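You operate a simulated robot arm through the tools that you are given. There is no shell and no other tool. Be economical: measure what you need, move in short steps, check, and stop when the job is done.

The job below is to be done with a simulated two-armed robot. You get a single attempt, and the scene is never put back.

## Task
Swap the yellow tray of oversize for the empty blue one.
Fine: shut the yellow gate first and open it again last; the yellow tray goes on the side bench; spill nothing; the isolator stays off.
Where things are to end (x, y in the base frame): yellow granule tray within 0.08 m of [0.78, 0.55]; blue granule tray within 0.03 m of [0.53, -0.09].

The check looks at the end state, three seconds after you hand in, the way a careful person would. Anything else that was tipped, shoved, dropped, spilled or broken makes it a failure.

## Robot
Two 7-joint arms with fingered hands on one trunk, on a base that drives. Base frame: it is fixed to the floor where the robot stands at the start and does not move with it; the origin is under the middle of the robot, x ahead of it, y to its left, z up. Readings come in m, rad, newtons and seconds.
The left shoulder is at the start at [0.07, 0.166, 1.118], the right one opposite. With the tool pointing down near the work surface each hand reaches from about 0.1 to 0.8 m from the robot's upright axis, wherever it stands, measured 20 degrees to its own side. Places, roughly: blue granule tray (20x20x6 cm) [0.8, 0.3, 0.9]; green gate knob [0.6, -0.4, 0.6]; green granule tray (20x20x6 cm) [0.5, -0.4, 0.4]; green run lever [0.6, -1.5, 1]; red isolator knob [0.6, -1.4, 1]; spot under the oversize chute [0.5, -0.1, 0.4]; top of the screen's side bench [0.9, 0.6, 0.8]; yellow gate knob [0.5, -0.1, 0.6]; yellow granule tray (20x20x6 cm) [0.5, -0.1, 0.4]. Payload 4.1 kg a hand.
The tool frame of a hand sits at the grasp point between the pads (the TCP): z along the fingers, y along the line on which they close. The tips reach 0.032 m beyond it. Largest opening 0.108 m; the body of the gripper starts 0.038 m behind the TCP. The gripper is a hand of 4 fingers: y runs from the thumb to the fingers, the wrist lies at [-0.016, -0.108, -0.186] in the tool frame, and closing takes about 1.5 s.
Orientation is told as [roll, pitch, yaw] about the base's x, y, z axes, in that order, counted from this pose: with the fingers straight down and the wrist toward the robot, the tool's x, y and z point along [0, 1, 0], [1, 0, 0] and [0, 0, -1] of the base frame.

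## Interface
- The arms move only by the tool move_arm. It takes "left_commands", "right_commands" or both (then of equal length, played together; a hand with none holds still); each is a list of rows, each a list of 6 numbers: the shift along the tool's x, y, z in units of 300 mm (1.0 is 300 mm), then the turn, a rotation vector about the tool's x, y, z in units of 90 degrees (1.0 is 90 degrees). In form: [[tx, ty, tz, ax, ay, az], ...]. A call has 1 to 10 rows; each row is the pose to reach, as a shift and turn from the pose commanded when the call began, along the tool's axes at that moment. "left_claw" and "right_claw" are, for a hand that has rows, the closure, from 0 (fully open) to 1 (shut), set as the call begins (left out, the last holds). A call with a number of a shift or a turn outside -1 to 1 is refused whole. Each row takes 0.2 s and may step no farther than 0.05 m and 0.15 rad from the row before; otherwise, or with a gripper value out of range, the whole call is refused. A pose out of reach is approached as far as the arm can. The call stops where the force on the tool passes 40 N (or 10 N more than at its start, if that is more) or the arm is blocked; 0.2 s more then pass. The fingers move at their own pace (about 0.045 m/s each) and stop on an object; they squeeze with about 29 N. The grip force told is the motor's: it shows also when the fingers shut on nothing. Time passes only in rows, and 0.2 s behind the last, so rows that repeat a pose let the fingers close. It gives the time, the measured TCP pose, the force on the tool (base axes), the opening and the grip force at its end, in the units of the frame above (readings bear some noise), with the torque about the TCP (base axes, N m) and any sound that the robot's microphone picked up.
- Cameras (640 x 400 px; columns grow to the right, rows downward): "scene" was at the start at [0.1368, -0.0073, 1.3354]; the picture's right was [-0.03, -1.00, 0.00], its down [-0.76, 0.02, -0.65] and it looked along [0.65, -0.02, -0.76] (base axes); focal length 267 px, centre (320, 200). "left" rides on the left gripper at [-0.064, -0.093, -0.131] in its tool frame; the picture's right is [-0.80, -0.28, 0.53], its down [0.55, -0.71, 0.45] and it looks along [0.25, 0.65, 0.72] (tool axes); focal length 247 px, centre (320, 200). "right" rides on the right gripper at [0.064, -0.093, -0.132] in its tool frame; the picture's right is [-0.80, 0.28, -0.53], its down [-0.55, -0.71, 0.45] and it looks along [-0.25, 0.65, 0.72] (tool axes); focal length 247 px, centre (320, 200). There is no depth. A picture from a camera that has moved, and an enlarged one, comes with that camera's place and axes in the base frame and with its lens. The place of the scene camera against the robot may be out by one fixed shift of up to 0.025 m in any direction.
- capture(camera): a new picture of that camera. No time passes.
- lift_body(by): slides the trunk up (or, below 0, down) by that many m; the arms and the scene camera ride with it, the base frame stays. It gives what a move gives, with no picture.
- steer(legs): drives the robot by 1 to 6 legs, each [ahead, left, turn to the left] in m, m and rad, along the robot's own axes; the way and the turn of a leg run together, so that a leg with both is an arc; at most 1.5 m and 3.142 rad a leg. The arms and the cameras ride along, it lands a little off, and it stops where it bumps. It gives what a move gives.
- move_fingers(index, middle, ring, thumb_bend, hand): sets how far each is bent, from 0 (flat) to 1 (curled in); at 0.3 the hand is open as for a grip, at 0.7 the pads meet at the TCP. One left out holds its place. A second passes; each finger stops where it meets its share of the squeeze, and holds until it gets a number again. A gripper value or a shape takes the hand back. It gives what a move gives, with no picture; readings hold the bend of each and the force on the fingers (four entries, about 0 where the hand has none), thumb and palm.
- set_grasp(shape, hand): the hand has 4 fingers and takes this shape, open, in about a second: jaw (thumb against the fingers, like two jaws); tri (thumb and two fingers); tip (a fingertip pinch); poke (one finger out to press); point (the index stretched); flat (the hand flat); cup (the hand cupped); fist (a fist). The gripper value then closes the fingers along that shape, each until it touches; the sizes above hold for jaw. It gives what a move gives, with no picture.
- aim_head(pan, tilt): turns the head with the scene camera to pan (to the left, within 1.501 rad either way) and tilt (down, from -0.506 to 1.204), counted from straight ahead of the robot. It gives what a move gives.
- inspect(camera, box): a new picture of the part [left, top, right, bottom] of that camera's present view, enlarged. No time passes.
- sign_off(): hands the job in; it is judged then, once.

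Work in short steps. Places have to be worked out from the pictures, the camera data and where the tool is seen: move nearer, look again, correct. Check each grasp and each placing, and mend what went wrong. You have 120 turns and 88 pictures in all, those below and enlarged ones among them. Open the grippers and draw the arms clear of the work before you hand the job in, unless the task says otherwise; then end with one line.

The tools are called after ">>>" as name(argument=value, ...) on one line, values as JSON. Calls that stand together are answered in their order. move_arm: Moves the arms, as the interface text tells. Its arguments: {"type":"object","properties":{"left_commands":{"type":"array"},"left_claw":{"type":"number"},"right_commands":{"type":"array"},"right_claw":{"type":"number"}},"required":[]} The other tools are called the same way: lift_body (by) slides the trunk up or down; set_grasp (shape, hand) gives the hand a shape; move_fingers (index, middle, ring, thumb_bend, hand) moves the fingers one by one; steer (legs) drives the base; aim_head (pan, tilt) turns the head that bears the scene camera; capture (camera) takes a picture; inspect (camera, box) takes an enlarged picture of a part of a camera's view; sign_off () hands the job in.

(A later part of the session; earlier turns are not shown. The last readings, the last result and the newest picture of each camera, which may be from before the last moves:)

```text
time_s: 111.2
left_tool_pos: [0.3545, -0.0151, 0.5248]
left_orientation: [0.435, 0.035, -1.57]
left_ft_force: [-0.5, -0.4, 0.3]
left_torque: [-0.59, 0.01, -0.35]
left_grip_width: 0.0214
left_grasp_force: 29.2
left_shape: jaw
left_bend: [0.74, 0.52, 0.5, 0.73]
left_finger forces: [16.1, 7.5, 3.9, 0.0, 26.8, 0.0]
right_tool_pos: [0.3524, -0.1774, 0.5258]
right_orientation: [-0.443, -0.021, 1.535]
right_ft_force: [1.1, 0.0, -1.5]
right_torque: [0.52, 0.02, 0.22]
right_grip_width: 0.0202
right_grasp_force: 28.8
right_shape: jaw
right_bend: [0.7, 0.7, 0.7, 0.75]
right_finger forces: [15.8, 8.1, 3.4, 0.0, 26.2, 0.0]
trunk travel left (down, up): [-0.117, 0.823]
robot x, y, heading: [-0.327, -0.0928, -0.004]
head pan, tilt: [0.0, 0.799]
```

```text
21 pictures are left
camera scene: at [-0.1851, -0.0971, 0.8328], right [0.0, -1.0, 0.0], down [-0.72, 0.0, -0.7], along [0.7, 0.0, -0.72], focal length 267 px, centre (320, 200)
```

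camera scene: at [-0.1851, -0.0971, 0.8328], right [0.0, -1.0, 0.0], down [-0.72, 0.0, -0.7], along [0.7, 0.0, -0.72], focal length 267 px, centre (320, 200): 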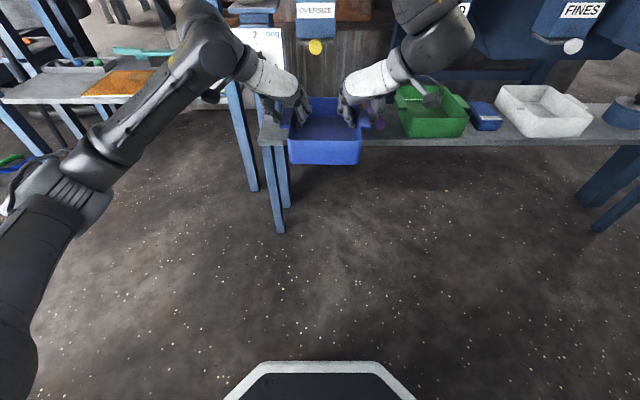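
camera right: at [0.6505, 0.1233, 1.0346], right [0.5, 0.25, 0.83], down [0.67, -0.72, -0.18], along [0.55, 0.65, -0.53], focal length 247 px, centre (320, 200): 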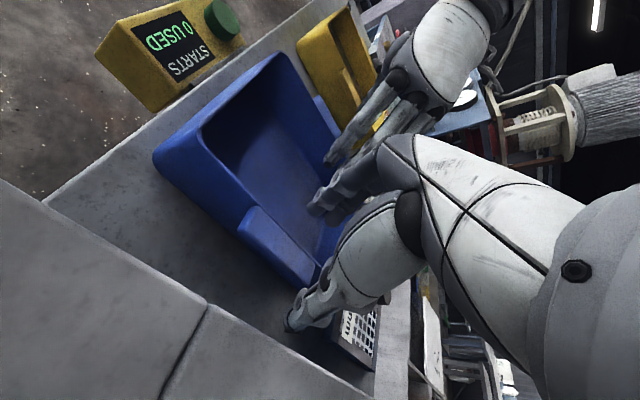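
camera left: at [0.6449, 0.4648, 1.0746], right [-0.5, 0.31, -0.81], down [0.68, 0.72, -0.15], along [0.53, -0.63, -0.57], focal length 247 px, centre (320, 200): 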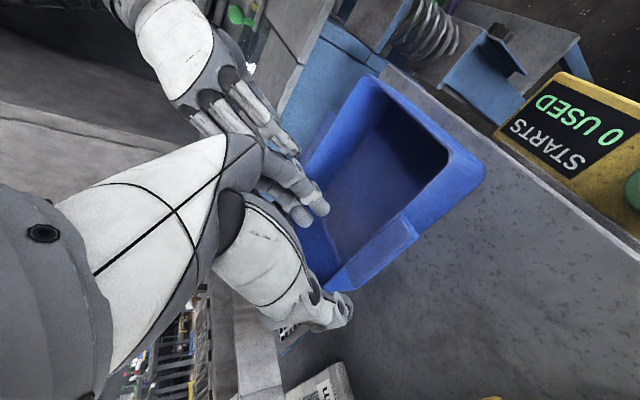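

Mean y is about 0.7 cm too far right. I correct and drive forward 0.11 to the position from which the yellow tray was lifted.

>>> steer(legs=[[0, 0.009, 0.004], [0.113, 0, 0]])

>>> lift_body(by=-0.032)

>>> inspect(camera="scene", box=[240, 30, 400, 180])

```text
time_s: 112.8
left_tool_pos: [0.4682, -0.0018, 0.5244]
left_orientation: [0.437, 0.032, -1.563]
left_ft_force: [-1.1, -1.1, -0.1]
left_torque: [-0.59, 0.0, -0.39]
left_grip_width: 0.0216
left_grasp_force: 28.8
left_shape: jaw
left_bend: [0.74, 0.52, 0.5, 0.73]
left_finger forces: [16.0, 7.5, 3.9, 0.0, 26.6, 0.0]
right_tool_pos: [0.469, -0.164, 0.5247]
right_orientation: [-0.443, -0.022, 1.541]
right_ft_force: [-0.1, 0.8, -1.7]
right_torque: [0.45, -0.03, 0.24]
right_grip_width: 0.0201
right_grasp_force: 28.9
right_shape: jaw
right_bend: [0.7, 0.7, 0.7, 0.75]
right_finger forces: [16.0, 8.3, 3.5, 0.1, 26.2, 0.0]
trunk travel left (down, up): [-0.117, 0.823]
robot x, y, heading: [-0.2093, -0.0824, 0.006]
head pan, tilt: [0.0, 0.799]
```

```text
time_s: 113.5
left_tool_pos: [0.4672, -0.0023, 0.4938]
left_orientation: [0.439, 0.032, -1.564]
left_ft_force: [-1.1, -0.7, -0.3]
left_torque: [-0.6, 0.02, -0.39]
left_grip_width: 0.0212
left_grasp_force: 29.6
left_shape: jaw
left_bend: [0.74, 0.52, 0.5, 0.73]
left_finger forces: [15.8, 7.4, 3.8, 0.0, 26.7, 0.0]
right_tool_pos: [0.4675, -0.1644, 0.4933]
right_orientation: [-0.445, -0.023, 1.541]
right_ft_force: [1.0, -0.3, -1.2]
right_torque: [0.47, -0.01, 0.22]
right_grip_width: 0.0202
right_grasp_force: 28.9
right_shape: jaw
right_bend: [0.7, 0.7, 0.7, 0.75]
right_finger forces: [16.0, 8.2, 3.6, 0.1, 26.2, 0.0]
trunk travel left (down, up): [-0.085, 0.855]
robot x, y, heading: [-0.2085, -0.0824, 0.001]
head pan, tilt: [0.0, 0.799]
```

```text
2.67 times, centred on (320, 105) of scene
camera zoom: at [-0.0711, -0.0876, 0.8008], right [0.0, -1.0, 0.0], down [-0.72, 0.0, -0.7], along [0.7, 0.0, -0.72], focal length 712 px, centre (320, 453)
```

zoom: 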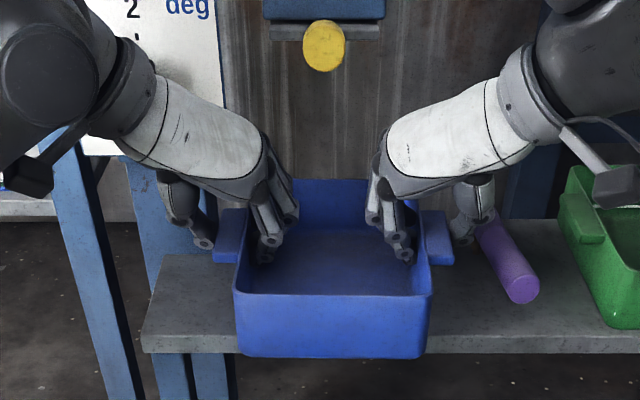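

Blue sits ~1.5 cm deeper relative to the hands (centre ≈0.48), y ≈ -0.095. I nudge left 5 mm and lower to touch.

>>> steer(legs=[[0, 0.006, 0]])

>>> lift_body(by=-0.008)

```text
time_s: 114.3
left_tool_pos: [0.4668, 0.003, 0.4923]
left_orientation: [0.435, 0.033, -1.564]
left_ft_force: [-1.4, -1.1, -1.0]
left_torque: [-0.58, 0.02, -0.34]
left_grip_width: 0.0213
left_grasp_force: 29.3
left_shape: jaw
left_bend: [0.74, 0.52, 0.5, 0.73]
left_finger forces: [16.1, 7.3, 3.8, 0.0, 26.7, 0.1]
right_tool_pos: [0.4678, -0.1586, 0.4935]
right_orientation: [-0.443, -0.023, 1.542]
right_ft_force: [-0.1, 0.2, -1.4]
right_torque: [0.48, 0.03, 0.21]
right_grip_width: 0.0204
right_grasp_force: 28.6
right_shape: jaw
right_bend: [0.7, 0.7, 0.7, 0.75]
right_finger forces: [16.0, 8.2, 3.5, 0.0, 26.1, 0.0]
trunk travel left (down, up): [-0.085, 0.855]
robot x, y, heading: [-0.2123, -0.0769, 0.001]
head pan, tilt: [0.0, 0.799]
```

```text
time_s: 114.8
left_tool_pos: [0.4673, 0.0031, 0.484]
left_orientation: [0.437, 0.032, -1.564]
left_ft_force: [-0.5, -0.4, 0.2]
left_torque: [-0.6, 0.0, -0.34]
left_grip_width: 0.0213
left_grasp_force: 29.2
left_shape: jaw
left_bend: [0.74, 0.52, 0.5, 0.73]
left_finger forces: [15.8, 7.4, 3.7, 0.1, 26.8, 0.1]
right_tool_pos: [0.4671, -0.1574, 0.4848]
right_orientation: [-0.445, -0.023, 1.541]
right_ft_force: [0.5, 1.1, -1.2]
right_torque: [0.49, -0.02, 0.19]
right_grip_width: 0.02
right_grasp_force: 28.7
right_shape: jaw
right_bend: [0.7, 0.7, 0.7, 0.75]
right_finger forces: [15.9, 8.2, 3.5, 0.1, 26.0, 0.0]
trunk travel left (down, up): [-0.077, 0.863]
robot x, y, heading: [-0.2104, -0.0783, 0.002]
head pan, tilt: [0.0, 0.799]
```

Not touching yet; a further 4 mm.

>>> lift_body(by=-0.004)

```text
time_s: 115.4
left_tool_pos: [0.4674, 0.0037, 0.4803]
left_orientation: [0.436, 0.034, -1.563]
left_ft_force: [-1.7, -0.3, 1.0]
left_torque: [-0.56, -0.01, -0.34]
left_grip_width: 0.0212
left_grasp_force: 29.2
left_shape: jaw
left_bend: [0.74, 0.52, 0.5, 0.73]
left_finger forces: [15.9, 7.4, 3.9, 0.0, 26.7, 0.1]
right_tool_pos: [0.4673, -0.1594, 0.4805]
right_orientation: [-0.444, -0.022, 1.541]
right_ft_force: [1.0, 1.0, -1.0]
right_torque: [0.5, 0.0, 0.19]
right_grip_width: 0.02
right_grasp_force: 29.0
right_shape: jaw
right_bend: [0.7, 0.7, 0.7, 0.75]
right_finger forces: [16.0, 8.3, 3.5, 0.0, 26.3, 0.0]
trunk travel left (down, up): [-0.073, 0.867]
robot x, y, heading: [-0.2116, -0.0727, 0.005]
head pan, tilt: [0.0, 0.799]
```

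Still free; another 4 mm.

>>> lift_body(by=-0.004)

```text
time_s: 115.9
left_tool_pos: [0.4676, 0.0026, 0.4769]
left_orientation: [0.438, 0.032, -1.563]
left_ft_force: [-0.6, -0.2, 1.3]
left_torque: [-0.61, -0.1, -0.37]
left_grip_width: 0.0213
left_grasp_force: 28.3
left_shape: jaw
left_bend: [0.74, 0.52, 0.5, 0.73]
left_finger forces: [15.9, 7.9, 4.2, 0.1, 27.3, 0.0]
right_tool_pos: [0.4666, -0.1577, 0.4781]
right_orientation: [-0.445, -0.023, 1.54]
right_ft_force: [0.3, 1.0, 2.4]
right_torque: [0.47, -0.07, 0.22]
right_grip_width: 0.0208
right_grasp_force: 29.0
right_shape: jaw
right_bend: [0.7, 0.7, 0.7, 0.75]
right_finger forces: [16.1, 8.7, 4.0, 0.0, 26.1, 0.1]
trunk travel left (down, up): [-0.069, 0.871]
robot x, y, heading: [-0.2103, -0.0734, 0.0]
head pan, tilt: [0.0, 0.799]
```

Contact. I release both hands.

>>> move_arm(left_commands=[[0, 0, 0, 0, 0, 0], [0, 0, 0, 0, 0, 0], [0, 0, 0, 0, 0, 0], [0, 0, 0, 0, 0, 0], [0, 0, 0, 0, 0, 0], [0, 0, 0, 0, 0, 0]], right_commands=[[0, 0, 0, 0, 0, 0], [0, 0, 0, 0, 0, 0], [0, 0, 0, 0, 0, 0], [0, 0, 0, 0, 0, 0], [0, 0, 0, 0, 0, 0], [0, 0, 0, 0, 0, 0]], left_claw=0.1, right_claw=0.1)

>>> lift_body(by=0.07)

>>> inspect(camera="scene", box=[240, 30, 400, 180])

```text
time_s: 117.3
left_tool_pos: [0.4667, 0.0049, 0.4753]
left_orientation: [0.436, 0.034, -1.564]
left_ft_force: [-0.5, 0.1, 0.4]
left_torque: [-0.02, 0.01, 0.02]
left_grip_width: 0.0972
left_grasp_force: 0.1
left_shape: jaw
left_bend: [0.26, 0.32, 0.31, 0.44]
left_finger forces: [0.1, 0.0, 0.0, 0.1, 0.0, 0.1]
right_tool_pos: [0.4682, -0.1578, 0.4776]
right_orientation: [-0.444, -0.022, 1.541]
right_ft_force: [-0.3, -0.2, -0.6]
right_torque: [0.03, -0.04, -0.02]
right_grip_width: 0.0974
right_grasp_force: 0.0
right_shape: jaw
right_bend: [0.26, 0.32, 0.31, 0.44]
right_finger forces: [0.0, 0.1, 0.0, 0.1, 0.0, 0.0]
trunk travel left (down, up): [-0.069, 0.871]
robot x, y, heading: [-0.2107, -0.0776, 0.001]
head pan, tilt: [0.0, 0.799]
```

```text
time_s: 118.4
left_tool_pos: [0.4676, 0.0025, 0.5466]
left_orientation: [0.437, 0.034, -1.563]
left_ft_force: [-0.7, -0.3, -0.3]
left_torque: [-0.01, 0.03, -0.02]
left_grip_width: 0.0969
left_grasp_force: 0.1
left_shape: jaw
left_bend: [0.26, 0.32, 0.31, 0.44]
left_finger forces: [0.1, 0.0, 0.0, 0.0, 0.0, 0.0]
right_tool_pos: [0.4678, -0.158, 0.5461]
right_orientation: [-0.443, -0.022, 1.542]
right_ft_force: [-0.5, 0.1, -0.7]
right_torque: [-0.01, -0.02, 0.0]
right_grip_width: 0.0974
right_grasp_force: 0.0
right_shape: jaw
right_bend: [0.26, 0.32, 0.31, 0.44]
right_finger forces: [0.1, 0.0, 0.1, 0.1, 0.1, 0.1]
trunk travel left (down, up): [-0.139, 0.801]
robot x, y, heading: [-0.2086, -0.0772, 0.005]
head pan, tilt: [0.0, 0.799]
```

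```text
2.67 times, centred on (320, 105) of scene
camera zoom: at [-0.0708, -0.0818, 0.8547], right [0.0, -1.0, 0.0], down [-0.72, 0.0, -0.7], along [0.7, 0.0, -0.72], focal length 712 px, centre (320, 453)
```

zoom: 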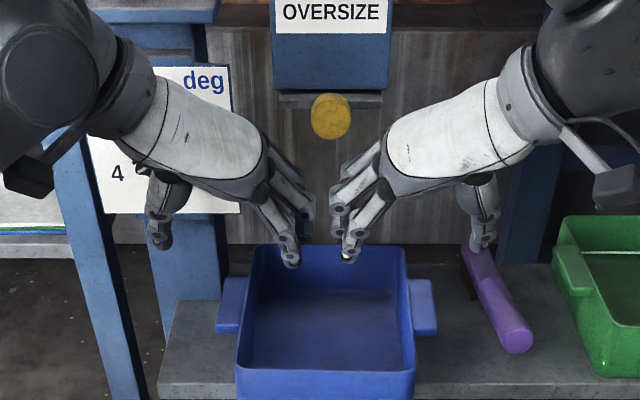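

Blue is level on the shelf, centre ≈(0.463, -0.088), the mirror of where the yellow one was after sliding. Now I back off, shift the base left so the right hand is centred on the front wall, and pull the left hand up and away.

>>> steer(legs=[[-0.16, 0, 0], [0, 0.07, 0]])

>>> move_arm(left_commands=[[0.036, -0.055, -0.075, 0, 0, 0], [0.072, -0.11, -0.15, 0, 0, 0], [0.108, -0.165, -0.225, 0, 0, 0], [0.144, -0.22, -0.3, 0, 0, 0], [0.18, -0.275, -0.375, 0, 0, 0], [0.215, -0.333, -0.45, 0, 0, 0], [0.215, -0.333, -0.45, 0, 0, 0], [0.215, -0.333, -0.45, 0, 0, 0]], right_commands=[[0, 0, 0, 0, 0, 0], [0, 0, 0, 0, 0, 0], [0, 0, 0, 0, 0, 0], [0, 0, 0, 0, 0, 0], [0, 0, 0, 0, 0, 0], [0, 0, 0, 0, 0, 0], [0, 0, 0, 0, 0, 0], [0, 0, 0, 0, 0, 0]], right_claw=1)

>>> lift_body(by=-0.095)

>>> capture(camera="scene")

```text
time_s: 120.4
left_tool_pos: [0.3111, 0.0749, 0.5453]
left_orientation: [0.436, 0.034, -1.561]
left_ft_force: [-0.5, -0.6, 1.0]
left_torque: [-0.03, 0.0, 0.05]
left_grip_width: 0.0973
left_grasp_force: 0.1
left_shape: jaw
left_bend: [0.26, 0.32, 0.31, 0.44]
left_finger forces: [0.1, 0.0, 0.0, 0.0, 0.0, 0.1]
right_tool_pos: [0.3118, -0.085, 0.5475]
right_orientation: [-0.444, -0.022, 1.545]
right_ft_force: [-0.1, -0.4, 1.3]
right_torque: [0.03, 0.02, 0.0]
right_grip_width: 0.0974
right_grasp_force: 0.0
right_shape: jaw
right_bend: [0.26, 0.32, 0.31, 0.44]
right_finger forces: [0.0, 0.1, 0.0, 0.0, 0.0, 0.0]
trunk travel left (down, up): [-0.139, 0.801]
robot x, y, heading: [-0.3667, -0.0059, 0.003]
head pan, tilt: [0.0, 0.799]
```

```text
time_s: 122.2
left_tool_pos: [0.3108, 0.1692, 0.6994]
left_orientation: [0.437, 0.032, -1.56]
left_ft_force: [-0.5, 0.7, -0.6]
left_torque: [-0.01, -0.01, -0.02]
left_grip_width: 0.0971
left_grasp_force: 0.0
left_shape: jaw
left_bend: [0.26, 0.32, 0.31, 0.44]
left_finger forces: [0.0, 0.0, 0.1, 0.0, 0.0, 0.0]
right_tool_pos: [0.3126, -0.0861, 0.5469]
right_orientation: [-0.444, -0.021, 1.543]
right_ft_force: [-0.4, -0.2, 0.5]
right_torque: [0.03, 0.0, 0.02]
right_grip_width: 0.0001
right_grasp_force: 28.8
right_shape: jaw
right_bend: [0.7, 0.7, 0.7, 0.49]
right_finger forces: [0.1, 0.0, 0.1, 0.1, 0.0, 0.0]
trunk travel left (down, up): [-0.139, 0.801]
robot x, y, heading: [-0.3696, -0.0073, 0.002]
head pan, tilt: [0.0, 0.799]
```

```text
time_s: 123.5
left_tool_pos: [0.3103, 0.1702, 0.6043]
left_orientation: [0.435, 0.033, -1.56]
left_ft_force: [0.4, 0.0, 0.0]
left_torque: [0.03, 0.01, 0.0]
left_grip_width: 0.0971
left_grasp_force: 0.1
left_shape: jaw
left_bend: [0.26, 0.32, 0.31, 0.44]
left_finger forces: [0.1, 0.0, 0.0, 0.0, 0.1, 0.0]
right_tool_pos: [0.3119, -0.0868, 0.4529]
right_orientation: [-0.446, -0.021, 1.545]
right_ft_force: [-0.1, 0.2, -0.6]
right_torque: [0.04, -0.01, -0.02]
right_grip_width: 0.0001
right_grasp_force: 28.7
right_shape: jaw
right_bend: [0.7, 0.7, 0.7, 0.49]
right_finger forces: [0.0, 0.0, 0.0, 0.0, 0.0, 0.0]
trunk travel left (down, up): [-0.044, 0.896]
robot x, y, heading: [-0.366, -0.0037, 0.002]
head pan, tilt: [0.0, 0.799]
```

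```text
18 pictures are left
camera scene: at [-0.2273, -0.0125, 0.7599], right [0.01, -1.0, 0.0], down [-0.72, 0.0, -0.7], along [0.7, 0.0, -0.72], focal length 267 px, centre (320, 200)
```

scene: 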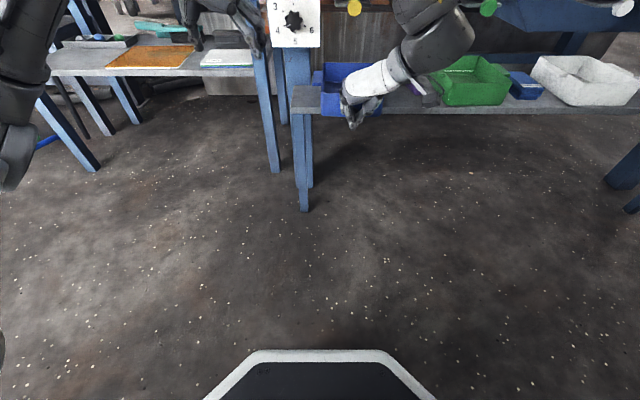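

Right fingertips are just in front of the wall. I drive ahead 5 cm, then check with the left wrist camera.

>>> steer(legs=[[0.05, 0, 0]])

>>> capture(camera="left")

```text
time_s: 124.4
left_tool_pos: [0.3601, 0.1694, 0.6045]
left_orientation: [0.436, 0.032, -1.56]
left_ft_force: [0.3, 0.1, 0.4]
left_torque: [0.0, 0.01, 0.01]
left_grip_width: 0.0973
left_grasp_force: 0.2
left_shape: jaw
left_bend: [0.26, 0.32, 0.31, 0.44]
left_finger forces: [0.0, 0.0, 0.0, 0.0, 0.0, 0.1]
right_tool_pos: [0.362, -0.0878, 0.4521]
right_orientation: [-0.444, -0.023, 1.542]
right_ft_force: [0.2, -1.0, -0.4]
right_torque: [0.0, 0.0, -0.01]
right_grip_width: 0.0
right_grasp_force: 28.9
right_shape: jaw
right_bend: [0.7, 0.7, 0.7, 0.49]
right_finger forces: [0.0, 0.0, 0.0, 0.0, 0.0, 0.1]
trunk travel left (down, up): [-0.044, 0.896]
robot x, y, heading: [-0.3156, -0.0093, 0.01]
head pan, tilt: [0.0, 0.799]
```

```text
17 pictures are left
camera left: at [0.2461, 0.2566, 0.6993], right [-0.5, 0.31, -0.81], down [0.68, 0.72, -0.15], along [0.54, -0.63, -0.57], focal length 247 px, centre (320, 200)
```

left: 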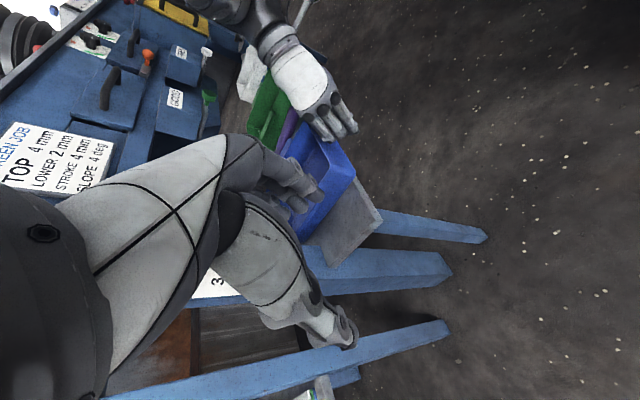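

Zoom in for the gap between fingers and tray.

>>> inspect(camera="left", box=[240, 60, 420, 280])

>>> inspect(camera="scene", box=[280, 20, 440, 140])

```text
1.82 times, centred on (330, 170) of left
camera zoom: at [0.2461, 0.2566, 0.6993], right [-0.5, 0.31, -0.81], down [0.68, 0.72, -0.15], along [0.54, -0.63, -0.57], focal length 449 px, centre (302, 254)
```

zoom: 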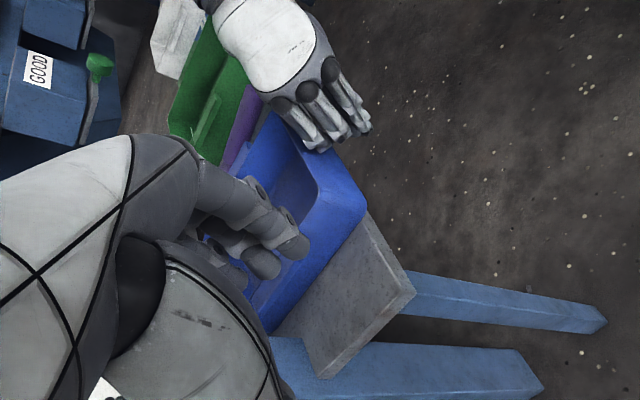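

```text
3.33 times, centred on (360, 80) of scene
camera zoom: at [-0.1771, -0.0124, 0.7597], right [0.0, -1.0, 0.0], down [-0.72, 0.0, -0.7], along [0.7, 0.0, -0.72], focal length 890 px, centre (187, 600)
```

zoom: 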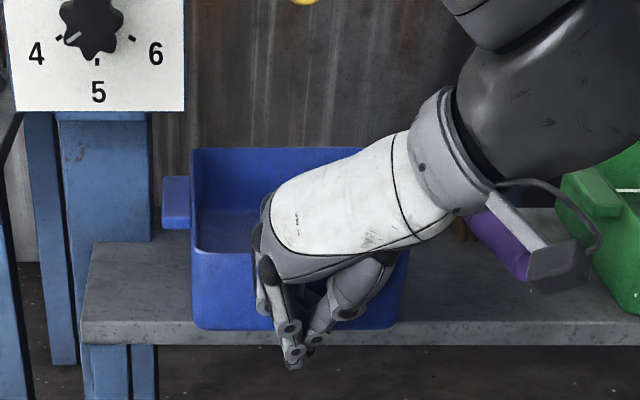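

Cues (tray bottom vs shelf edge, left camera) put the tray's front at ≈0.40, so it has moved ~4 cm; about 2.5 cm remains. I push on.

>>> steer(legs=[[0.026, 0, -0.004]])

>>> inspect(camera="scene", box=[280, 20, 440, 140])

```text
time_s: 125.2
left_tool_pos: [0.3885, 0.1657, 0.6039]
left_orientation: [0.437, 0.033, -1.566]
left_ft_force: [-0.1, -0.5, 0.7]
left_torque: [-0.04, 0.0, 0.01]
left_grip_width: 0.097
left_grasp_force: 0.0
left_shape: jaw
left_bend: [0.26, 0.32, 0.31, 0.44]
left_finger forces: [0.0, 0.1, 0.0, 0.1, 0.0, 0.0]
right_tool_pos: [0.3876, -0.0902, 0.4536]
right_orientation: [-0.444, -0.021, 1.54]
right_ft_force: [-0.2, -0.2, -1.3]
right_torque: [-0.02, -0.03, 0.03]
right_grip_width: 0.0
right_grasp_force: 28.9
right_shape: jaw
right_bend: [0.7, 0.7, 0.7, 0.49]
right_finger forces: [0.1, 0.1, 0.1, 0.0, 0.0, 0.0]
trunk travel left (down, up): [-0.044, 0.896]
robot x, y, heading: [-0.2916, -0.0033, 0.001]
head pan, tilt: [0.0, 0.799]
```

```text
3.33 times, centred on (360, 80) of scene
camera zoom: at [-0.151, -0.0129, 0.7597], right [0.0, -1.0, 0.0], down [-0.72, 0.0, -0.7], along [0.7, 0.0, -0.72], focal length 890 px, centre (187, 600)
```

zoom: 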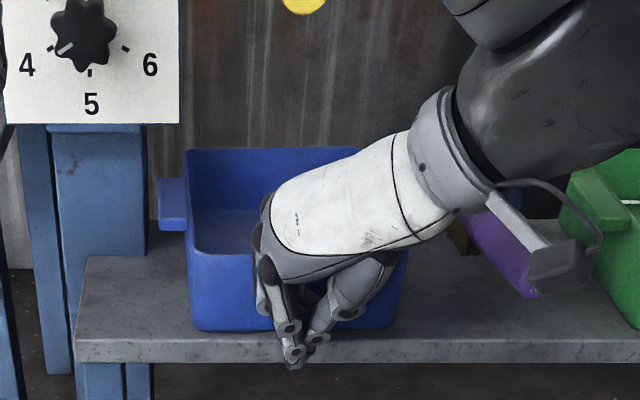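

The tray followed the fingers and its front bottom now lies just behind the shelf edge, as the yellow one did. I back off, raise to knob height with the hand open, and verify.

>>> steer(legs=[[-0.08, 0, 0]])

>>> lift_body(by=0.16)

>>> move_arm(right_commands=[[0, 0, 0, 0, 0, 0], [0, 0, 0, 0, 0, 0], [0, 0, 0, 0, 0, 0], [0, 0, 0, 0, 0, 0], [0, 0, 0, 0, 0, 0], [0, 0, 0, 0, 0, 0], [0, 0, 0, 0, 0, 0]], right_claw=0)

>>> inspect(camera="scene", box=[260, 20, 420, 140])

>>> capture(camera="right")

```text
time_s: 126.3
left_tool_pos: [0.3071, 0.1663, 0.6051]
left_orientation: [0.438, 0.034, -1.567]
left_ft_force: [-0.3, 0.0, 0.2]
left_torque: [0.02, -0.02, 0.02]
left_grip_width: 0.0968
left_grasp_force: 0.1
left_shape: jaw
left_bend: [0.26, 0.32, 0.31, 0.44]
left_finger forces: [0.0, 0.1, 0.0, 0.0, 0.0, 0.0]
right_tool_pos: [0.3074, -0.0896, 0.451]
right_orientation: [-0.442, -0.024, 1.537]
right_ft_force: [0.7, 0.3, 0.2]
right_torque: [-0.03, 0.02, 0.03]
right_grip_width: 0.0
right_grasp_force: 29.3
right_shape: jaw
right_bend: [0.7, 0.7, 0.7, 0.49]
right_finger forces: [0.0, 0.1, 0.0, 0.1, 0.1, 0.0]
trunk travel left (down, up): [-0.044, 0.896]
robot x, y, heading: [-0.3745, -0.0074, 0.001]
head pan, tilt: [0.0, 0.799]
```

```text
time_s: 128.1
left_tool_pos: [0.3069, 0.1654, 0.763]
left_orientation: [0.436, 0.033, -1.565]
left_ft_force: [-0.1, -0.1, 0.1]
left_torque: [0.0, -0.03, 0.02]
left_grip_width: 0.0969
left_grasp_force: 0.1
left_shape: jaw
left_bend: [0.26, 0.32, 0.31, 0.44]
left_finger forces: [0.0, 0.0, 0.1, 0.0, 0.0, 0.0]
right_tool_pos: [0.3062, -0.0892, 0.612]
right_orientation: [-0.443, -0.025, 1.54]
right_ft_force: [-1.4, -0.4, -0.7]
right_torque: [0.0, 0.0, -0.01]
right_grip_width: 0.0
right_grasp_force: 29.0
right_shape: jaw
right_bend: [0.7, 0.7, 0.7, 0.49]
right_finger forces: [0.0, 0.0, 0.0, 0.0, 0.0, 0.0]
trunk travel left (down, up): [-0.204, 0.736]
robot x, y, heading: [-0.3708, -0.0072, -0.002]
head pan, tilt: [0.0, 0.799]
```

```text
time_s: 129.7
left_tool_pos: [0.3061, 0.1657, 0.7636]
left_orientation: [0.436, 0.033, -1.562]
left_ft_force: [0.7, 0.7, 0.3]
left_torque: [-0.02, 0.03, -0.03]
left_grip_width: 0.0973
left_grasp_force: 0.0
left_shape: jaw
left_bend: [0.26, 0.32, 0.31, 0.44]
left_finger forces: [0.1, 0.0, 0.0, 0.1, 0.0, 0.0]
right_tool_pos: [0.3069, -0.0881, 0.6114]
right_orientation: [-0.442, -0.023, 1.54]
right_ft_force: [0.2, -0.4, 0.2]
right_torque: [0.01, -0.04, 0.01]
right_grip_width: 0.1079
right_grasp_force: 0.1
right_shape: jaw
right_bend: [0.3, 0.3, 0.3, 0.3]
right_finger forces: [0.0, 0.0, 0.0, 0.1, 0.1, 0.0]
trunk travel left (down, up): [-0.204, 0.736]
robot x, y, heading: [-0.3726, -0.0103, 0.001]
head pan, tilt: [0.0, 0.799]
```

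```text
3.33 times, centred on (340, 80) of scene
camera zoom: at [-0.2316, -0.0128, 0.9198], right [0.0, -1.0, 0.0], down [-0.72, 0.0, -0.7], along [0.7, 0.0, -0.72], focal length 890 px, centre (253, 600)
```

zoom: 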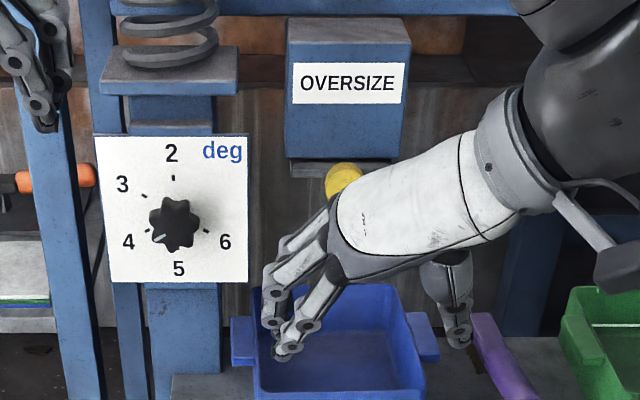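

```text
12 pictures are left
camera right: at [0.1889, -0.1809, 0.7012], right [0.5, 0.25, 0.83], down [0.67, -0.72, -0.18], along [0.55, 0.64, -0.53], focal length 247 px, centre (320, 200)
```

right: 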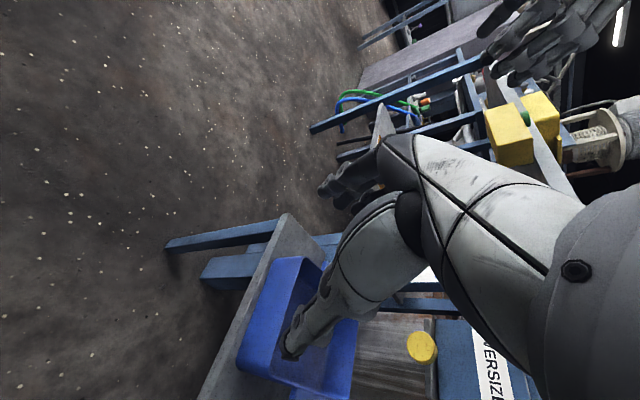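

Blue now measures ≈(0.535, -0.09), within tolerance. Knob (shut) is at about (0.528, -0.084, 0.607). With the hand open and closing along y, I advance to straddle it, first most of the way.

>>> lift_body(by=-0.012)

>>> steer(legs=[[0.165, 0, 0]])

>>> inspect(camera="scene", box=[260, 20, 420, 140])

>>> capture(camera="right")

```text
time_s: 130.3
left_tool_pos: [0.3068, 0.1657, 0.7527]
left_orientation: [0.436, 0.032, -1.563]
left_ft_force: [0.0, -0.1, 0.6]
left_torque: [-0.01, -0.02, -0.01]
left_grip_width: 0.0971
left_grasp_force: 0.1
left_shape: jaw
left_bend: [0.26, 0.32, 0.31, 0.44]
left_finger forces: [0.1, 0.0, 0.1, 0.1, 0.1, 0.0]
right_tool_pos: [0.3073, -0.0896, 0.5995]
right_orientation: [-0.445, -0.023, 1.539]
right_ft_force: [0.7, -0.4, 0.2]
right_torque: [0.01, 0.0, -0.03]
right_grip_width: 0.1079
right_grasp_force: 0.1
right_shape: jaw
right_bend: [0.3, 0.3, 0.3, 0.3]
right_finger forces: [0.0, 0.0, 0.1, 0.0, 0.0, 0.0]
trunk travel left (down, up): [-0.192, 0.748]
robot x, y, heading: [-0.3724, -0.0081, 0.001]
head pan, tilt: [0.0, 0.799]
```

```text
time_s: 131.7
left_tool_pos: [0.4689, 0.1657, 0.7512]
left_orientation: [0.436, 0.034, -1.565]
left_ft_force: [0.6, -0.8, -0.3]
left_torque: [-0.02, -0.04, 0.02]
left_grip_width: 0.0974
left_grasp_force: 0.1
left_shape: jaw
left_bend: [0.26, 0.32, 0.31, 0.44]
left_finger forces: [0.1, 0.1, 0.1, 0.1, 0.1, 0.1]
right_tool_pos: [0.4695, -0.0905, 0.5993]
right_orientation: [-0.443, -0.023, 1.54]
right_ft_force: [0.8, 1.0, 0.4]
right_torque: [0.0, -0.01, -0.01]
right_grip_width: 0.1079
right_grasp_force: 0.1
right_shape: jaw
right_bend: [0.3, 0.3, 0.3, 0.3]
right_finger forces: [0.0, 0.1, 0.1, 0.0, 0.0, 0.0]
trunk travel left (down, up): [-0.192, 0.748]
robot x, y, heading: [-0.2091, -0.0076, -0.0]
head pan, tilt: [0.0, 0.799]
```

```text
3.33 times, centred on (340, 80) of scene
camera zoom: at [-0.0694, -0.013, 0.9076], right [0.0, -1.0, 0.0], down [-0.72, 0.0, -0.7], along [0.7, 0.0, -0.72], focal length 890 px, centre (253, 600)
```

zoom: 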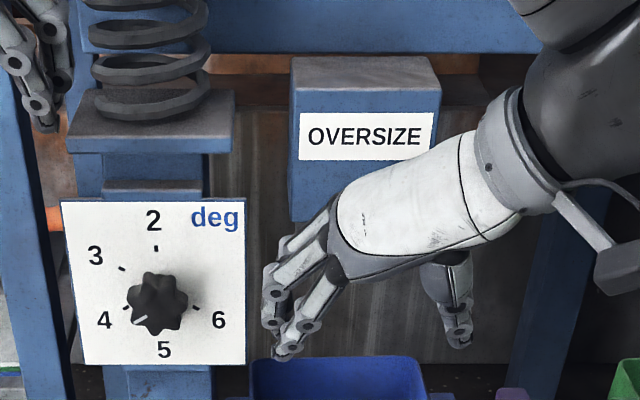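

```text
10 pictures are left
camera right: at [0.3507, -0.1816, 0.6887], right [0.5, 0.25, 0.83], down [0.67, -0.72, -0.18], along [0.55, 0.64, -0.53], focal length 247 px, centre (320, 200)
```

right: 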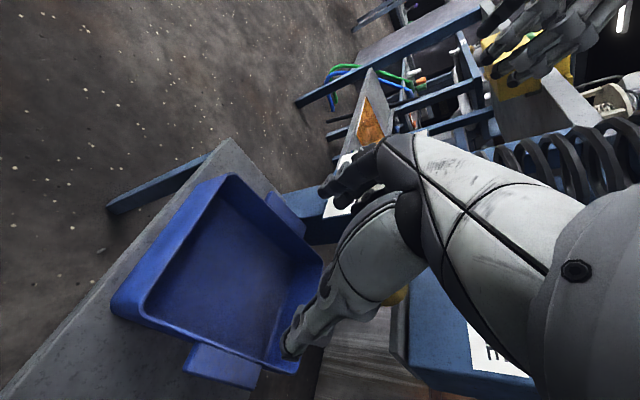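

Blue tray corners confirm its centre at ≈(0.53, -0.085). The hand is lined up; I advance the last 4 cm and close gently on the knob.

>>> steer(legs=[[0.042, 0, 0]])

>>> move_arm(right_commands=[[0, 0, 0, 0, 0, 0], [0, 0, 0, 0, 0, 0], [0, 0, 0, 0, 0, 0], [0, 0, 0, 0, 0, 0], [0, 0, 0, 0, 0, 0], [0, 0, 0, 0, 0, 0], [0, 0, 0, 0, 0, 0], [0, 0, 0, 0, 0, 0]], right_claw=1)

>>> capture(camera="right")

```text
time_s: 132.6
left_tool_pos: [0.5107, 0.1656, 0.7514]
left_orientation: [0.436, 0.034, -1.566]
left_ft_force: [0.7, 0.0, 0.9]
left_torque: [0.01, 0.04, 0.0]
left_grip_width: 0.0971
left_grasp_force: 0.1
left_shape: jaw
left_bend: [0.26, 0.32, 0.31, 0.44]
left_finger forces: [0.0, 0.0, 0.0, 0.0, 0.0, 0.0]
right_tool_pos: [0.5111, -0.0911, 0.6001]
right_orientation: [-0.443, -0.023, 1.541]
right_ft_force: [1.0, -0.3, 0.7]
right_torque: [0.04, 0.02, -0.01]
right_grip_width: 0.108
right_grasp_force: 0.1
right_shape: jaw
right_bend: [0.3, 0.3, 0.3, 0.3]
right_finger forces: [0.1, 0.1, 0.1, 0.0, 0.0, 0.0]
trunk travel left (down, up): [-0.192, 0.748]
robot x, y, heading: [-0.1688, -0.006, 0.001]
head pan, tilt: [0.0, 0.799]
```

```text
time_s: 134.4
left_tool_pos: [0.5109, 0.1667, 0.7521]
left_orientation: [0.437, 0.033, -1.566]
left_ft_force: [-1.3, -0.2, -0.7]
left_torque: [0.01, 0.02, -0.02]
left_grip_width: 0.0971
left_grasp_force: 0.1
left_shape: jaw
left_bend: [0.26, 0.32, 0.31, 0.44]
left_finger forces: [0.0, 0.0, 0.1, 0.0, 0.1, 0.1]
right_tool_pos: [0.5105, -0.0883, 0.599]
right_orientation: [-0.442, -0.023, 1.543]
right_ft_force: [0.3, 4.3, -1.2]
right_torque: [-0.01, 0.04, 0.1]
right_grip_width: 0.0
right_grasp_force: 28.9
right_shape: jaw
right_bend: [0.7, 0.7, 0.59, 0.49]
right_finger forces: [0.0, 0.9, 3.2, 0.0, 0.0, 0.0]
trunk travel left (down, up): [-0.192, 0.748]
robot x, y, heading: [-0.1688, -0.0073, -0.002]
head pan, tilt: [0.0, 0.799]
```

```text
9 pictures are left
camera right: at [0.3923, -0.1806, 0.6889], right [0.5, 0.25, 0.83], down [0.67, -0.72, -0.18], along [0.55, 0.64, -0.53], focal length 247 px, centre (320, 200)
```

right: 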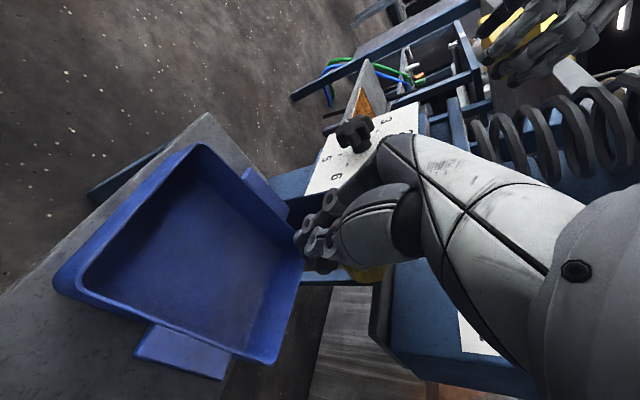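

Only the ring finger grazes the knob; it sits ~2.5 cm further in. I open, advance 2.6 cm and close again.

>>> move_arm(right_commands=[[0, 0, 0, 0, 0, 0], [0, 0, 0, 0, 0, 0], [0, 0, 0, 0, 0, 0], [0, 0, 0, 0, 0, 0], [0, 0, 0, 0, 0, 0], [0, 0, 0, 0, 0, 0], [0, 0, 0, 0, 0, 0]], right_claw=0)

>>> steer(legs=[[0.026, 0, 0]])

>>> move_arm(right_commands=[[0, 0, 0, 0, 0, 0], [0, 0, 0, 0, 0, 0], [0, 0, 0, 0, 0, 0], [0, 0, 0, 0, 0, 0], [0, 0, 0, 0, 0, 0], [0, 0, 0, 0, 0, 0], [0, 0, 0, 0, 0, 0], [0, 0, 0, 0, 0, 0]], right_claw=1)

```text
time_s: 136.0
left_tool_pos: [0.5098, 0.1651, 0.7524]
left_orientation: [0.437, 0.032, -1.565]
left_ft_force: [0.3, -0.4, -0.2]
left_torque: [-0.01, 0.01, 0.01]
left_grip_width: 0.0973
left_grasp_force: 0.0
left_shape: jaw
left_bend: [0.26, 0.32, 0.31, 0.44]
left_finger forces: [0.0, 0.1, 0.1, 0.1, 0.1, 0.1]
right_tool_pos: [0.5098, -0.0911, 0.5994]
right_orientation: [-0.443, -0.024, 1.538]
right_ft_force: [-0.3, -0.1, -0.2]
right_torque: [-0.02, 0.01, -0.02]
right_grip_width: 0.1078
right_grasp_force: 0.1
right_shape: jaw
right_bend: [0.3, 0.3, 0.3, 0.3]
right_finger forces: [0.0, 0.0, 0.0, 0.0, 0.0, 0.0]
trunk travel left (down, up): [-0.192, 0.748]
robot x, y, heading: [-0.1681, -0.0085, 0.002]
head pan, tilt: [0.0, 0.799]
```

```text
time_s: 136.8
left_tool_pos: [0.536, 0.1658, 0.7518]
left_orientation: [0.435, 0.032, -1.566]
left_ft_force: [-0.2, 0.2, -0.6]
left_torque: [0.0, 0.03, -0.01]
left_grip_width: 0.0976
left_grasp_force: 0.1
left_shape: jaw
left_bend: [0.26, 0.32, 0.31, 0.44]
left_finger forces: [0.1, 0.0, 0.1, 0.1, 0.0, 0.0]
right_tool_pos: [0.5363, -0.0904, 0.6001]
right_orientation: [-0.444, -0.021, 1.541]
right_ft_force: [0.7, 0.8, 0.6]
right_torque: [0.03, -0.02, 0.02]
right_grip_width: 0.108
right_grasp_force: 0.0
right_shape: jaw
right_bend: [0.3, 0.3, 0.3, 0.3]
right_finger forces: [0.0, 0.0, 0.0, 0.0, 0.0, 0.0]
trunk travel left (down, up): [-0.192, 0.748]
robot x, y, heading: [-0.1394, -0.0116, -0.004]
head pan, tilt: [0.0, 0.799]
```

```text
time_s: 138.6
left_tool_pos: [0.5378, 0.1657, 0.7504]
left_orientation: [0.437, 0.033, -1.567]
left_ft_force: [-0.6, -0.2, 0.0]
left_torque: [0.0, 0.0, 0.01]
left_grip_width: 0.097
left_grasp_force: 0.0
left_shape: jaw
left_bend: [0.26, 0.32, 0.31, 0.44]
left_finger forces: [0.0, 0.0, 0.1, 0.0, 0.1, 0.0]
right_tool_pos: [0.5359, -0.09, 0.599]
right_orientation: [-0.443, -0.021, 1.539]
right_ft_force: [1.2, -0.7, -5.7]
right_torque: [0.01, 0.04, 0.28]
right_grip_width: 0.0027
right_grasp_force: 28.9
right_shape: jaw
right_bend: [0.71, 0.71, 0.32, 0.73]
right_finger forces: [1.8, 3.6, 5.3, 0.0, 12.3, 0.0]
trunk travel left (down, up): [-0.192, 0.748]
robot x, y, heading: [-0.1411, -0.0093, -0.004]
head pan, tilt: [0.0, 0.799]
```

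Thumb and fingers now bear on something around the knob. I pull back gently 2.5 cm and see whether the gate follows.

>>> move_arm(right_commands=[[0.015, 0, -0.007, 0, 0, 0], [0.03, 0, -0.014, 0, 0, 0], [0.045, 0, -0.021, 0, 0, 0], [0.06, 0, -0.028, 0, 0, 0], [0.075, 0, -0.036, 0, 0, 0]])

>>> capture(camera="right")

```text
time_s: 139.8
left_tool_pos: [0.5373, 0.1658, 0.7503]
left_orientation: [0.435, 0.035, -1.565]
left_ft_force: [0.8, -0.1, -0.3]
left_torque: [0.02, 0.0, 0.0]
left_grip_width: 0.0971
left_grasp_force: 0.1
left_shape: jaw
left_bend: [0.26, 0.32, 0.31, 0.44]
left_finger forces: [0.0, 0.0, 0.1, 0.1, 0.0, 0.1]
right_tool_pos: [0.5109, -0.09, 0.599]
right_orientation: [-0.444, -0.022, 1.538]
right_ft_force: [3.8, -4.9, -6.0]
right_torque: [0.02, 0.01, 0.26]
right_grip_width: 0.0028
right_grasp_force: 29.4
right_shape: jaw
right_bend: [0.71, 0.71, 0.33, 0.73]
right_finger forces: [1.0, 2.9, 5.4, 0.0, 14.7, 0.1]
trunk travel left (down, up): [-0.192, 0.748]
robot x, y, heading: [-0.1397, -0.0083, -0.003]
head pan, tilt: [0.0, 0.799]
```

```text
8 pictures are left
camera right: at [0.3937, -0.1812, 0.6883], right [0.5, 0.25, 0.83], down [0.66, -0.72, -0.19], along [0.55, 0.64, -0.53], focal length 247 px, centre (320, 200)
```

right: 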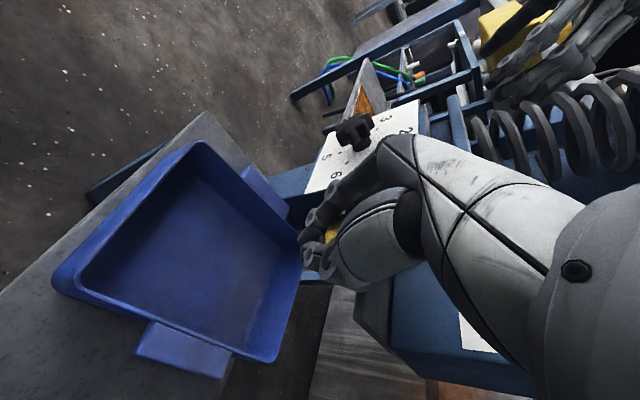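

The knob is in the hand and the gate follows (about 4 N drag). I keep pulling in small steps to the end stop.

>>> move_arm(right_commands=[[0.009, 0, -0.0043, 0, 0, 0], [0.018, 0, -0.0086, 0, 0, 0], [0.027, 0, -0.013, 0, 0, 0], [0.036, 0, -0.0172, 0, 0, 0], [0.045, 0, -0.0215, 0, 0, 0]])

>>> move_arm(right_commands=[[0.009, 0, -0.0043, 0, 0, 0], [0.018, 0, -0.0086, 0, 0, 0], [0.027, 0, -0.013, 0, 0, 0], [0.036, 0, -0.0172, 0, 0, 0]])

>>> inspect(camera="scene", box=[260, 20, 420, 140])

```text
time_s: 141.0
left_tool_pos: [0.5363, 0.1655, 0.751]
left_orientation: [0.436, 0.035, -1.566]
left_ft_force: [-0.7, -0.6, 0.3]
left_torque: [0.01, -0.02, 0.03]
left_grip_width: 0.0969
left_grasp_force: 0.1
left_shape: jaw
left_bend: [0.26, 0.32, 0.31, 0.44]
left_finger forces: [0.0, 0.0, 0.1, 0.0, 0.1, 0.0]
right_tool_pos: [0.4972, -0.089, 0.599]
right_orientation: [-0.442, -0.023, 1.54]
right_ft_force: [3.6, -8.7, -5.4]
right_torque: [0.03, 0.04, 0.32]
right_grip_width: 0.0029
right_grasp_force: 29.5
right_shape: jaw
right_bend: [0.71, 0.71, 0.33, 0.73]
right_finger forces: [0.7, 2.6, 5.2, 0.0, 16.4, 0.0]
trunk travel left (down, up): [-0.192, 0.748]
robot x, y, heading: [-0.1409, -0.0047, -0.0]
head pan, tilt: [0.0, 0.799]
```

```text
time_s: 142.0
left_tool_pos: [0.5365, 0.1648, 0.7511]
left_orientation: [0.434, 0.034, -1.567]
left_ft_force: [0.3, 0.2, -0.1]
left_torque: [0.0, 0.0, 0.0]
left_grip_width: 0.0971
left_grasp_force: 0.0
left_shape: jaw
left_bend: [0.26, 0.32, 0.31, 0.44]
left_finger forces: [0.1, 0.0, 0.0, 0.0, 0.1, 0.0]
right_tool_pos: [0.485, -0.0896, 0.5988]
right_orientation: [-0.443, -0.023, 1.538]
right_ft_force: [4.2, -9.7, -6.5]
right_torque: [0.01, 0.01, 0.26]
right_grip_width: 0.0034
right_grasp_force: 29.2
right_shape: jaw
right_bend: [0.71, 0.71, 0.33, 0.73]
right_finger forces: [0.7, 2.5, 5.6, 0.0, 16.3, 0.0]
trunk travel left (down, up): [-0.192, 0.748]
robot x, y, heading: [-0.1407, -0.0063, -0.003]
head pan, tilt: [0.0, 0.799]
```

```text
3.33 times, centred on (340, 80) of scene
camera zoom: at [-0.0014, -0.0136, 0.9076], right [0.0, -1.0, 0.0], down [-0.72, 0.0, -0.7], along [0.7, 0.0, -0.72], focal length 890 px, centre (253, 600)
```

zoom: 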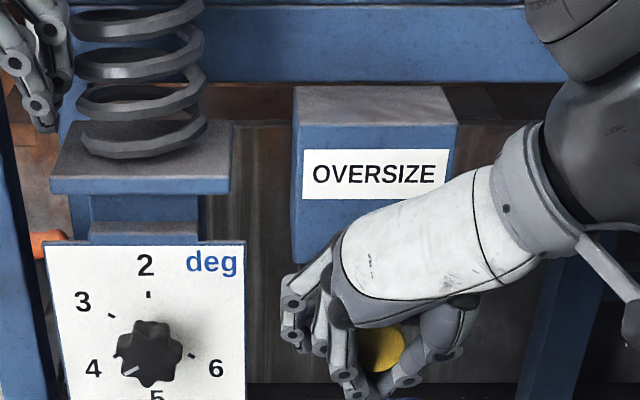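

Pulled 5 cm so far at constant drag. I continue until it stops.

>>> move_arm(right_commands=[[0.009, 0, -0.0043, 0, 0, 0], [0.018, 0, -0.0086, 0, 0, 0], [0.027, 0, -0.013, 0, 0, 0], [0.036, 0, -0.0172, 0, 0, 0]])

>>> capture(camera="right")

```text
time_s: 143.0
left_tool_pos: [0.5381, 0.1647, 0.751]
left_orientation: [0.435, 0.035, -1.566]
left_ft_force: [0.6, -0.3, -0.2]
left_torque: [-0.01, -0.01, -0.05]
left_grip_width: 0.097
left_grasp_force: 0.0
left_shape: jaw
left_bend: [0.26, 0.32, 0.31, 0.44]
left_finger forces: [0.1, 0.1, 0.0, 0.0, 0.0, 0.0]
right_tool_pos: [0.4752, -0.0886, 0.5997]
right_orientation: [-0.444, -0.024, 1.537]
right_ft_force: [14.6, -8.5, -8.0]
right_torque: [0.0, 0.07, 0.22]
right_grip_width: 0.0033
right_grasp_force: 29.1
right_shape: jaw
right_bend: [0.71, 0.71, 0.34, 0.73]
right_finger forces: [0.0, 2.3, 5.7, 0.0, 14.8, 0.1]
trunk travel left (down, up): [-0.192, 0.748]
robot x, y, heading: [-0.1403, -0.0107, -0.002]
head pan, tilt: [0.0, 0.799]
```

```text
6 pictures are left
camera right: at [0.3563, -0.1805, 0.6882], right [0.5, 0.25, 0.83], down [0.66, -0.72, -0.18], along [0.55, 0.64, -0.53], focal length 247 px, centre (320, 200)
```

right: 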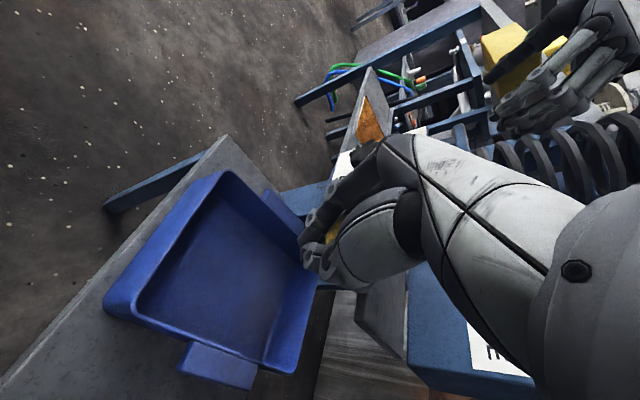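

Force rose to 15 N: the end stop, after 6 cm of travel. I open the hand and back straight away.

>>> move_arm(right_commands=[[0, 0, 0, 0, 0, 0], [0, 0, 0, 0, 0, 0], [0, 0, 0, 0, 0, 0], [0, 0, 0, 0, 0, 0], [0, 0, 0, 0, 0, 0], [0, 0, 0, 0, 0, 0], [0, 0, 0, 0, 0, 0], [0, 0, 0, 0, 0, 0]], right_claw=0)

>>> steer(legs=[[-0.18, 0, 0]])

>>> move_arm(right_commands=[[0, -0.1, -0.05, 0, 0, 0], [0, -0.2, -0.1, 0, 0, 0], [0, -0.3, -0.15, 0, 0, 0], [0, -0.4, -0.2, 0, 0, 0], [0, -0.5, -0.25, 0, 0, 0], [0, -0.6, -0.3, 0, 0, 0]])

>>> capture(camera="scene")

```text
time_s: 144.8
left_tool_pos: [0.5357, 0.1654, 0.7512]
left_orientation: [0.437, 0.033, -1.565]
left_ft_force: [0.3, 0.3, 0.4]
left_torque: [0.01, 0.03, -0.02]
left_grip_width: 0.0972
left_grasp_force: 0.0
left_shape: jaw
left_bend: [0.26, 0.32, 0.31, 0.44]
left_finger forces: [0.0, 0.1, 0.0, 0.1, 0.0, 0.1]
right_tool_pos: [0.4724, -0.0892, 0.6003]
right_orientation: [-0.443, -0.024, 1.54]
right_ft_force: [-0.5, -0.6, 0.0]
right_torque: [0.0, -0.03, -0.04]
right_grip_width: 0.1075
right_grasp_force: 0.1
right_shape: jaw
right_bend: [0.3, 0.3, 0.3, 0.3]
right_finger forces: [0.0, 0.0, 0.0, 0.0, 0.1, 0.0]
trunk travel left (down, up): [-0.192, 0.748]
robot x, y, heading: [-0.143, -0.0082, -0.001]
head pan, tilt: [0.0, 0.799]
```

```text
time_s: 146.3
left_tool_pos: [0.3561, 0.1673, 0.7522]
left_orientation: [0.437, 0.032, -1.561]
left_ft_force: [-0.2, 0.6, 0.8]
left_torque: [0.0, 0.0, -0.03]
left_grip_width: 0.0972
left_grasp_force: 0.1
left_shape: jaw
left_bend: [0.26, 0.32, 0.31, 0.44]
left_finger forces: [0.1, 0.0, 0.0, 0.0, 0.1, 0.0]
right_tool_pos: [0.2934, -0.0873, 0.6016]
right_orientation: [-0.446, -0.022, 1.544]
right_ft_force: [-0.5, 0.4, -0.5]
right_torque: [0.0, 0.04, 0.03]
right_grip_width: 0.1075
right_grasp_force: 0.1
right_shape: jaw
right_bend: [0.3, 0.3, 0.3, 0.3]
right_finger forces: [0.1, 0.1, 0.0, 0.1, 0.0, 0.1]
trunk travel left (down, up): [-0.192, 0.748]
robot x, y, heading: [-0.3243, -0.0058, 0.005]
head pan, tilt: [0.0, 0.799]
```

```text
time_s: 147.7
left_tool_pos: [0.3568, 0.1683, 0.7522]
left_orientation: [0.436, 0.032, -1.561]
left_ft_force: [0.4, 0.5, 0.5]
left_torque: [-0.05, -0.04, -0.01]
left_grip_width: 0.097
left_grasp_force: 0.1
left_shape: jaw
left_bend: [0.26, 0.32, 0.31, 0.44]
left_finger forces: [0.1, 0.1, 0.0, 0.0, 0.0, 0.0]
right_tool_pos: [0.2799, -0.1698, 0.6314]
right_orientation: [-0.446, -0.027, 1.543]
right_ft_force: [0.2, -0.2, -0.2]
right_torque: [0.04, -0.01, -0.06]
right_grip_width: 0.1079
right_grasp_force: 0.2
right_shape: jaw
right_bend: [0.3, 0.3, 0.3, 0.3]
right_finger forces: [0.0, 0.0, 0.0, 0.0, 0.1, 0.1]
right hand out of reach, approached as far as the arm can: row 3, 4, 5, 6
trunk travel left (down, up): [-0.192, 0.748]
robot x, y, heading: [-0.3206, -0.0097, 0.006]
head pan, tilt: [0.0, 0.799]
```

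```text
5 pictures are left
camera scene: at [-0.1814, -0.0128, 0.9078], right [0.0, -1.0, 0.0], down [-0.72, 0.0, -0.7], along [0.7, 0.0, -0.72], focal length 267 px, centre (320, 200)
```

scene: 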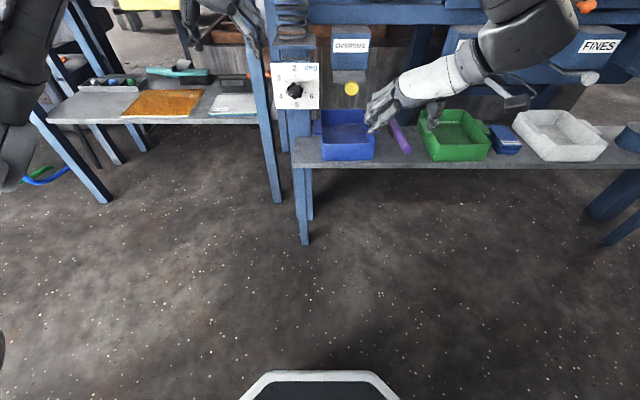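

The yellow gate plate is out again and the blue tray stands below it. I enlarge for a final check of gate, dial, brush and tray.

>>> inspect(camera="scene", box=[260, 20, 440, 180])

```text
2.50 times, centred on (350, 100) of scene
camera zoom: at [-0.1814, -0.0128, 0.9078], right [0.0, -1.0, 0.0], down [-0.72, 0.0, -0.7], along [0.7, 0.0, -0.72], focal length 668 px, centre (245, 450)
```

zoom: 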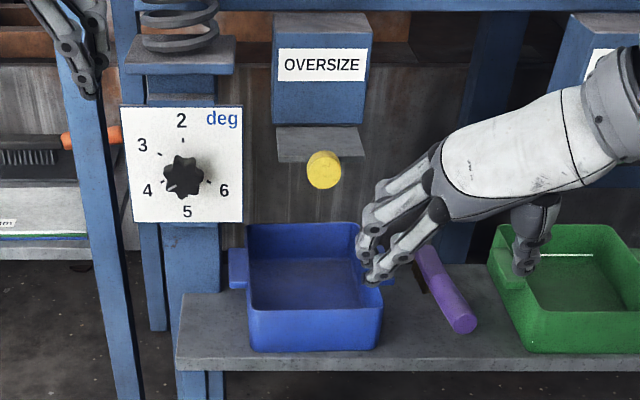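

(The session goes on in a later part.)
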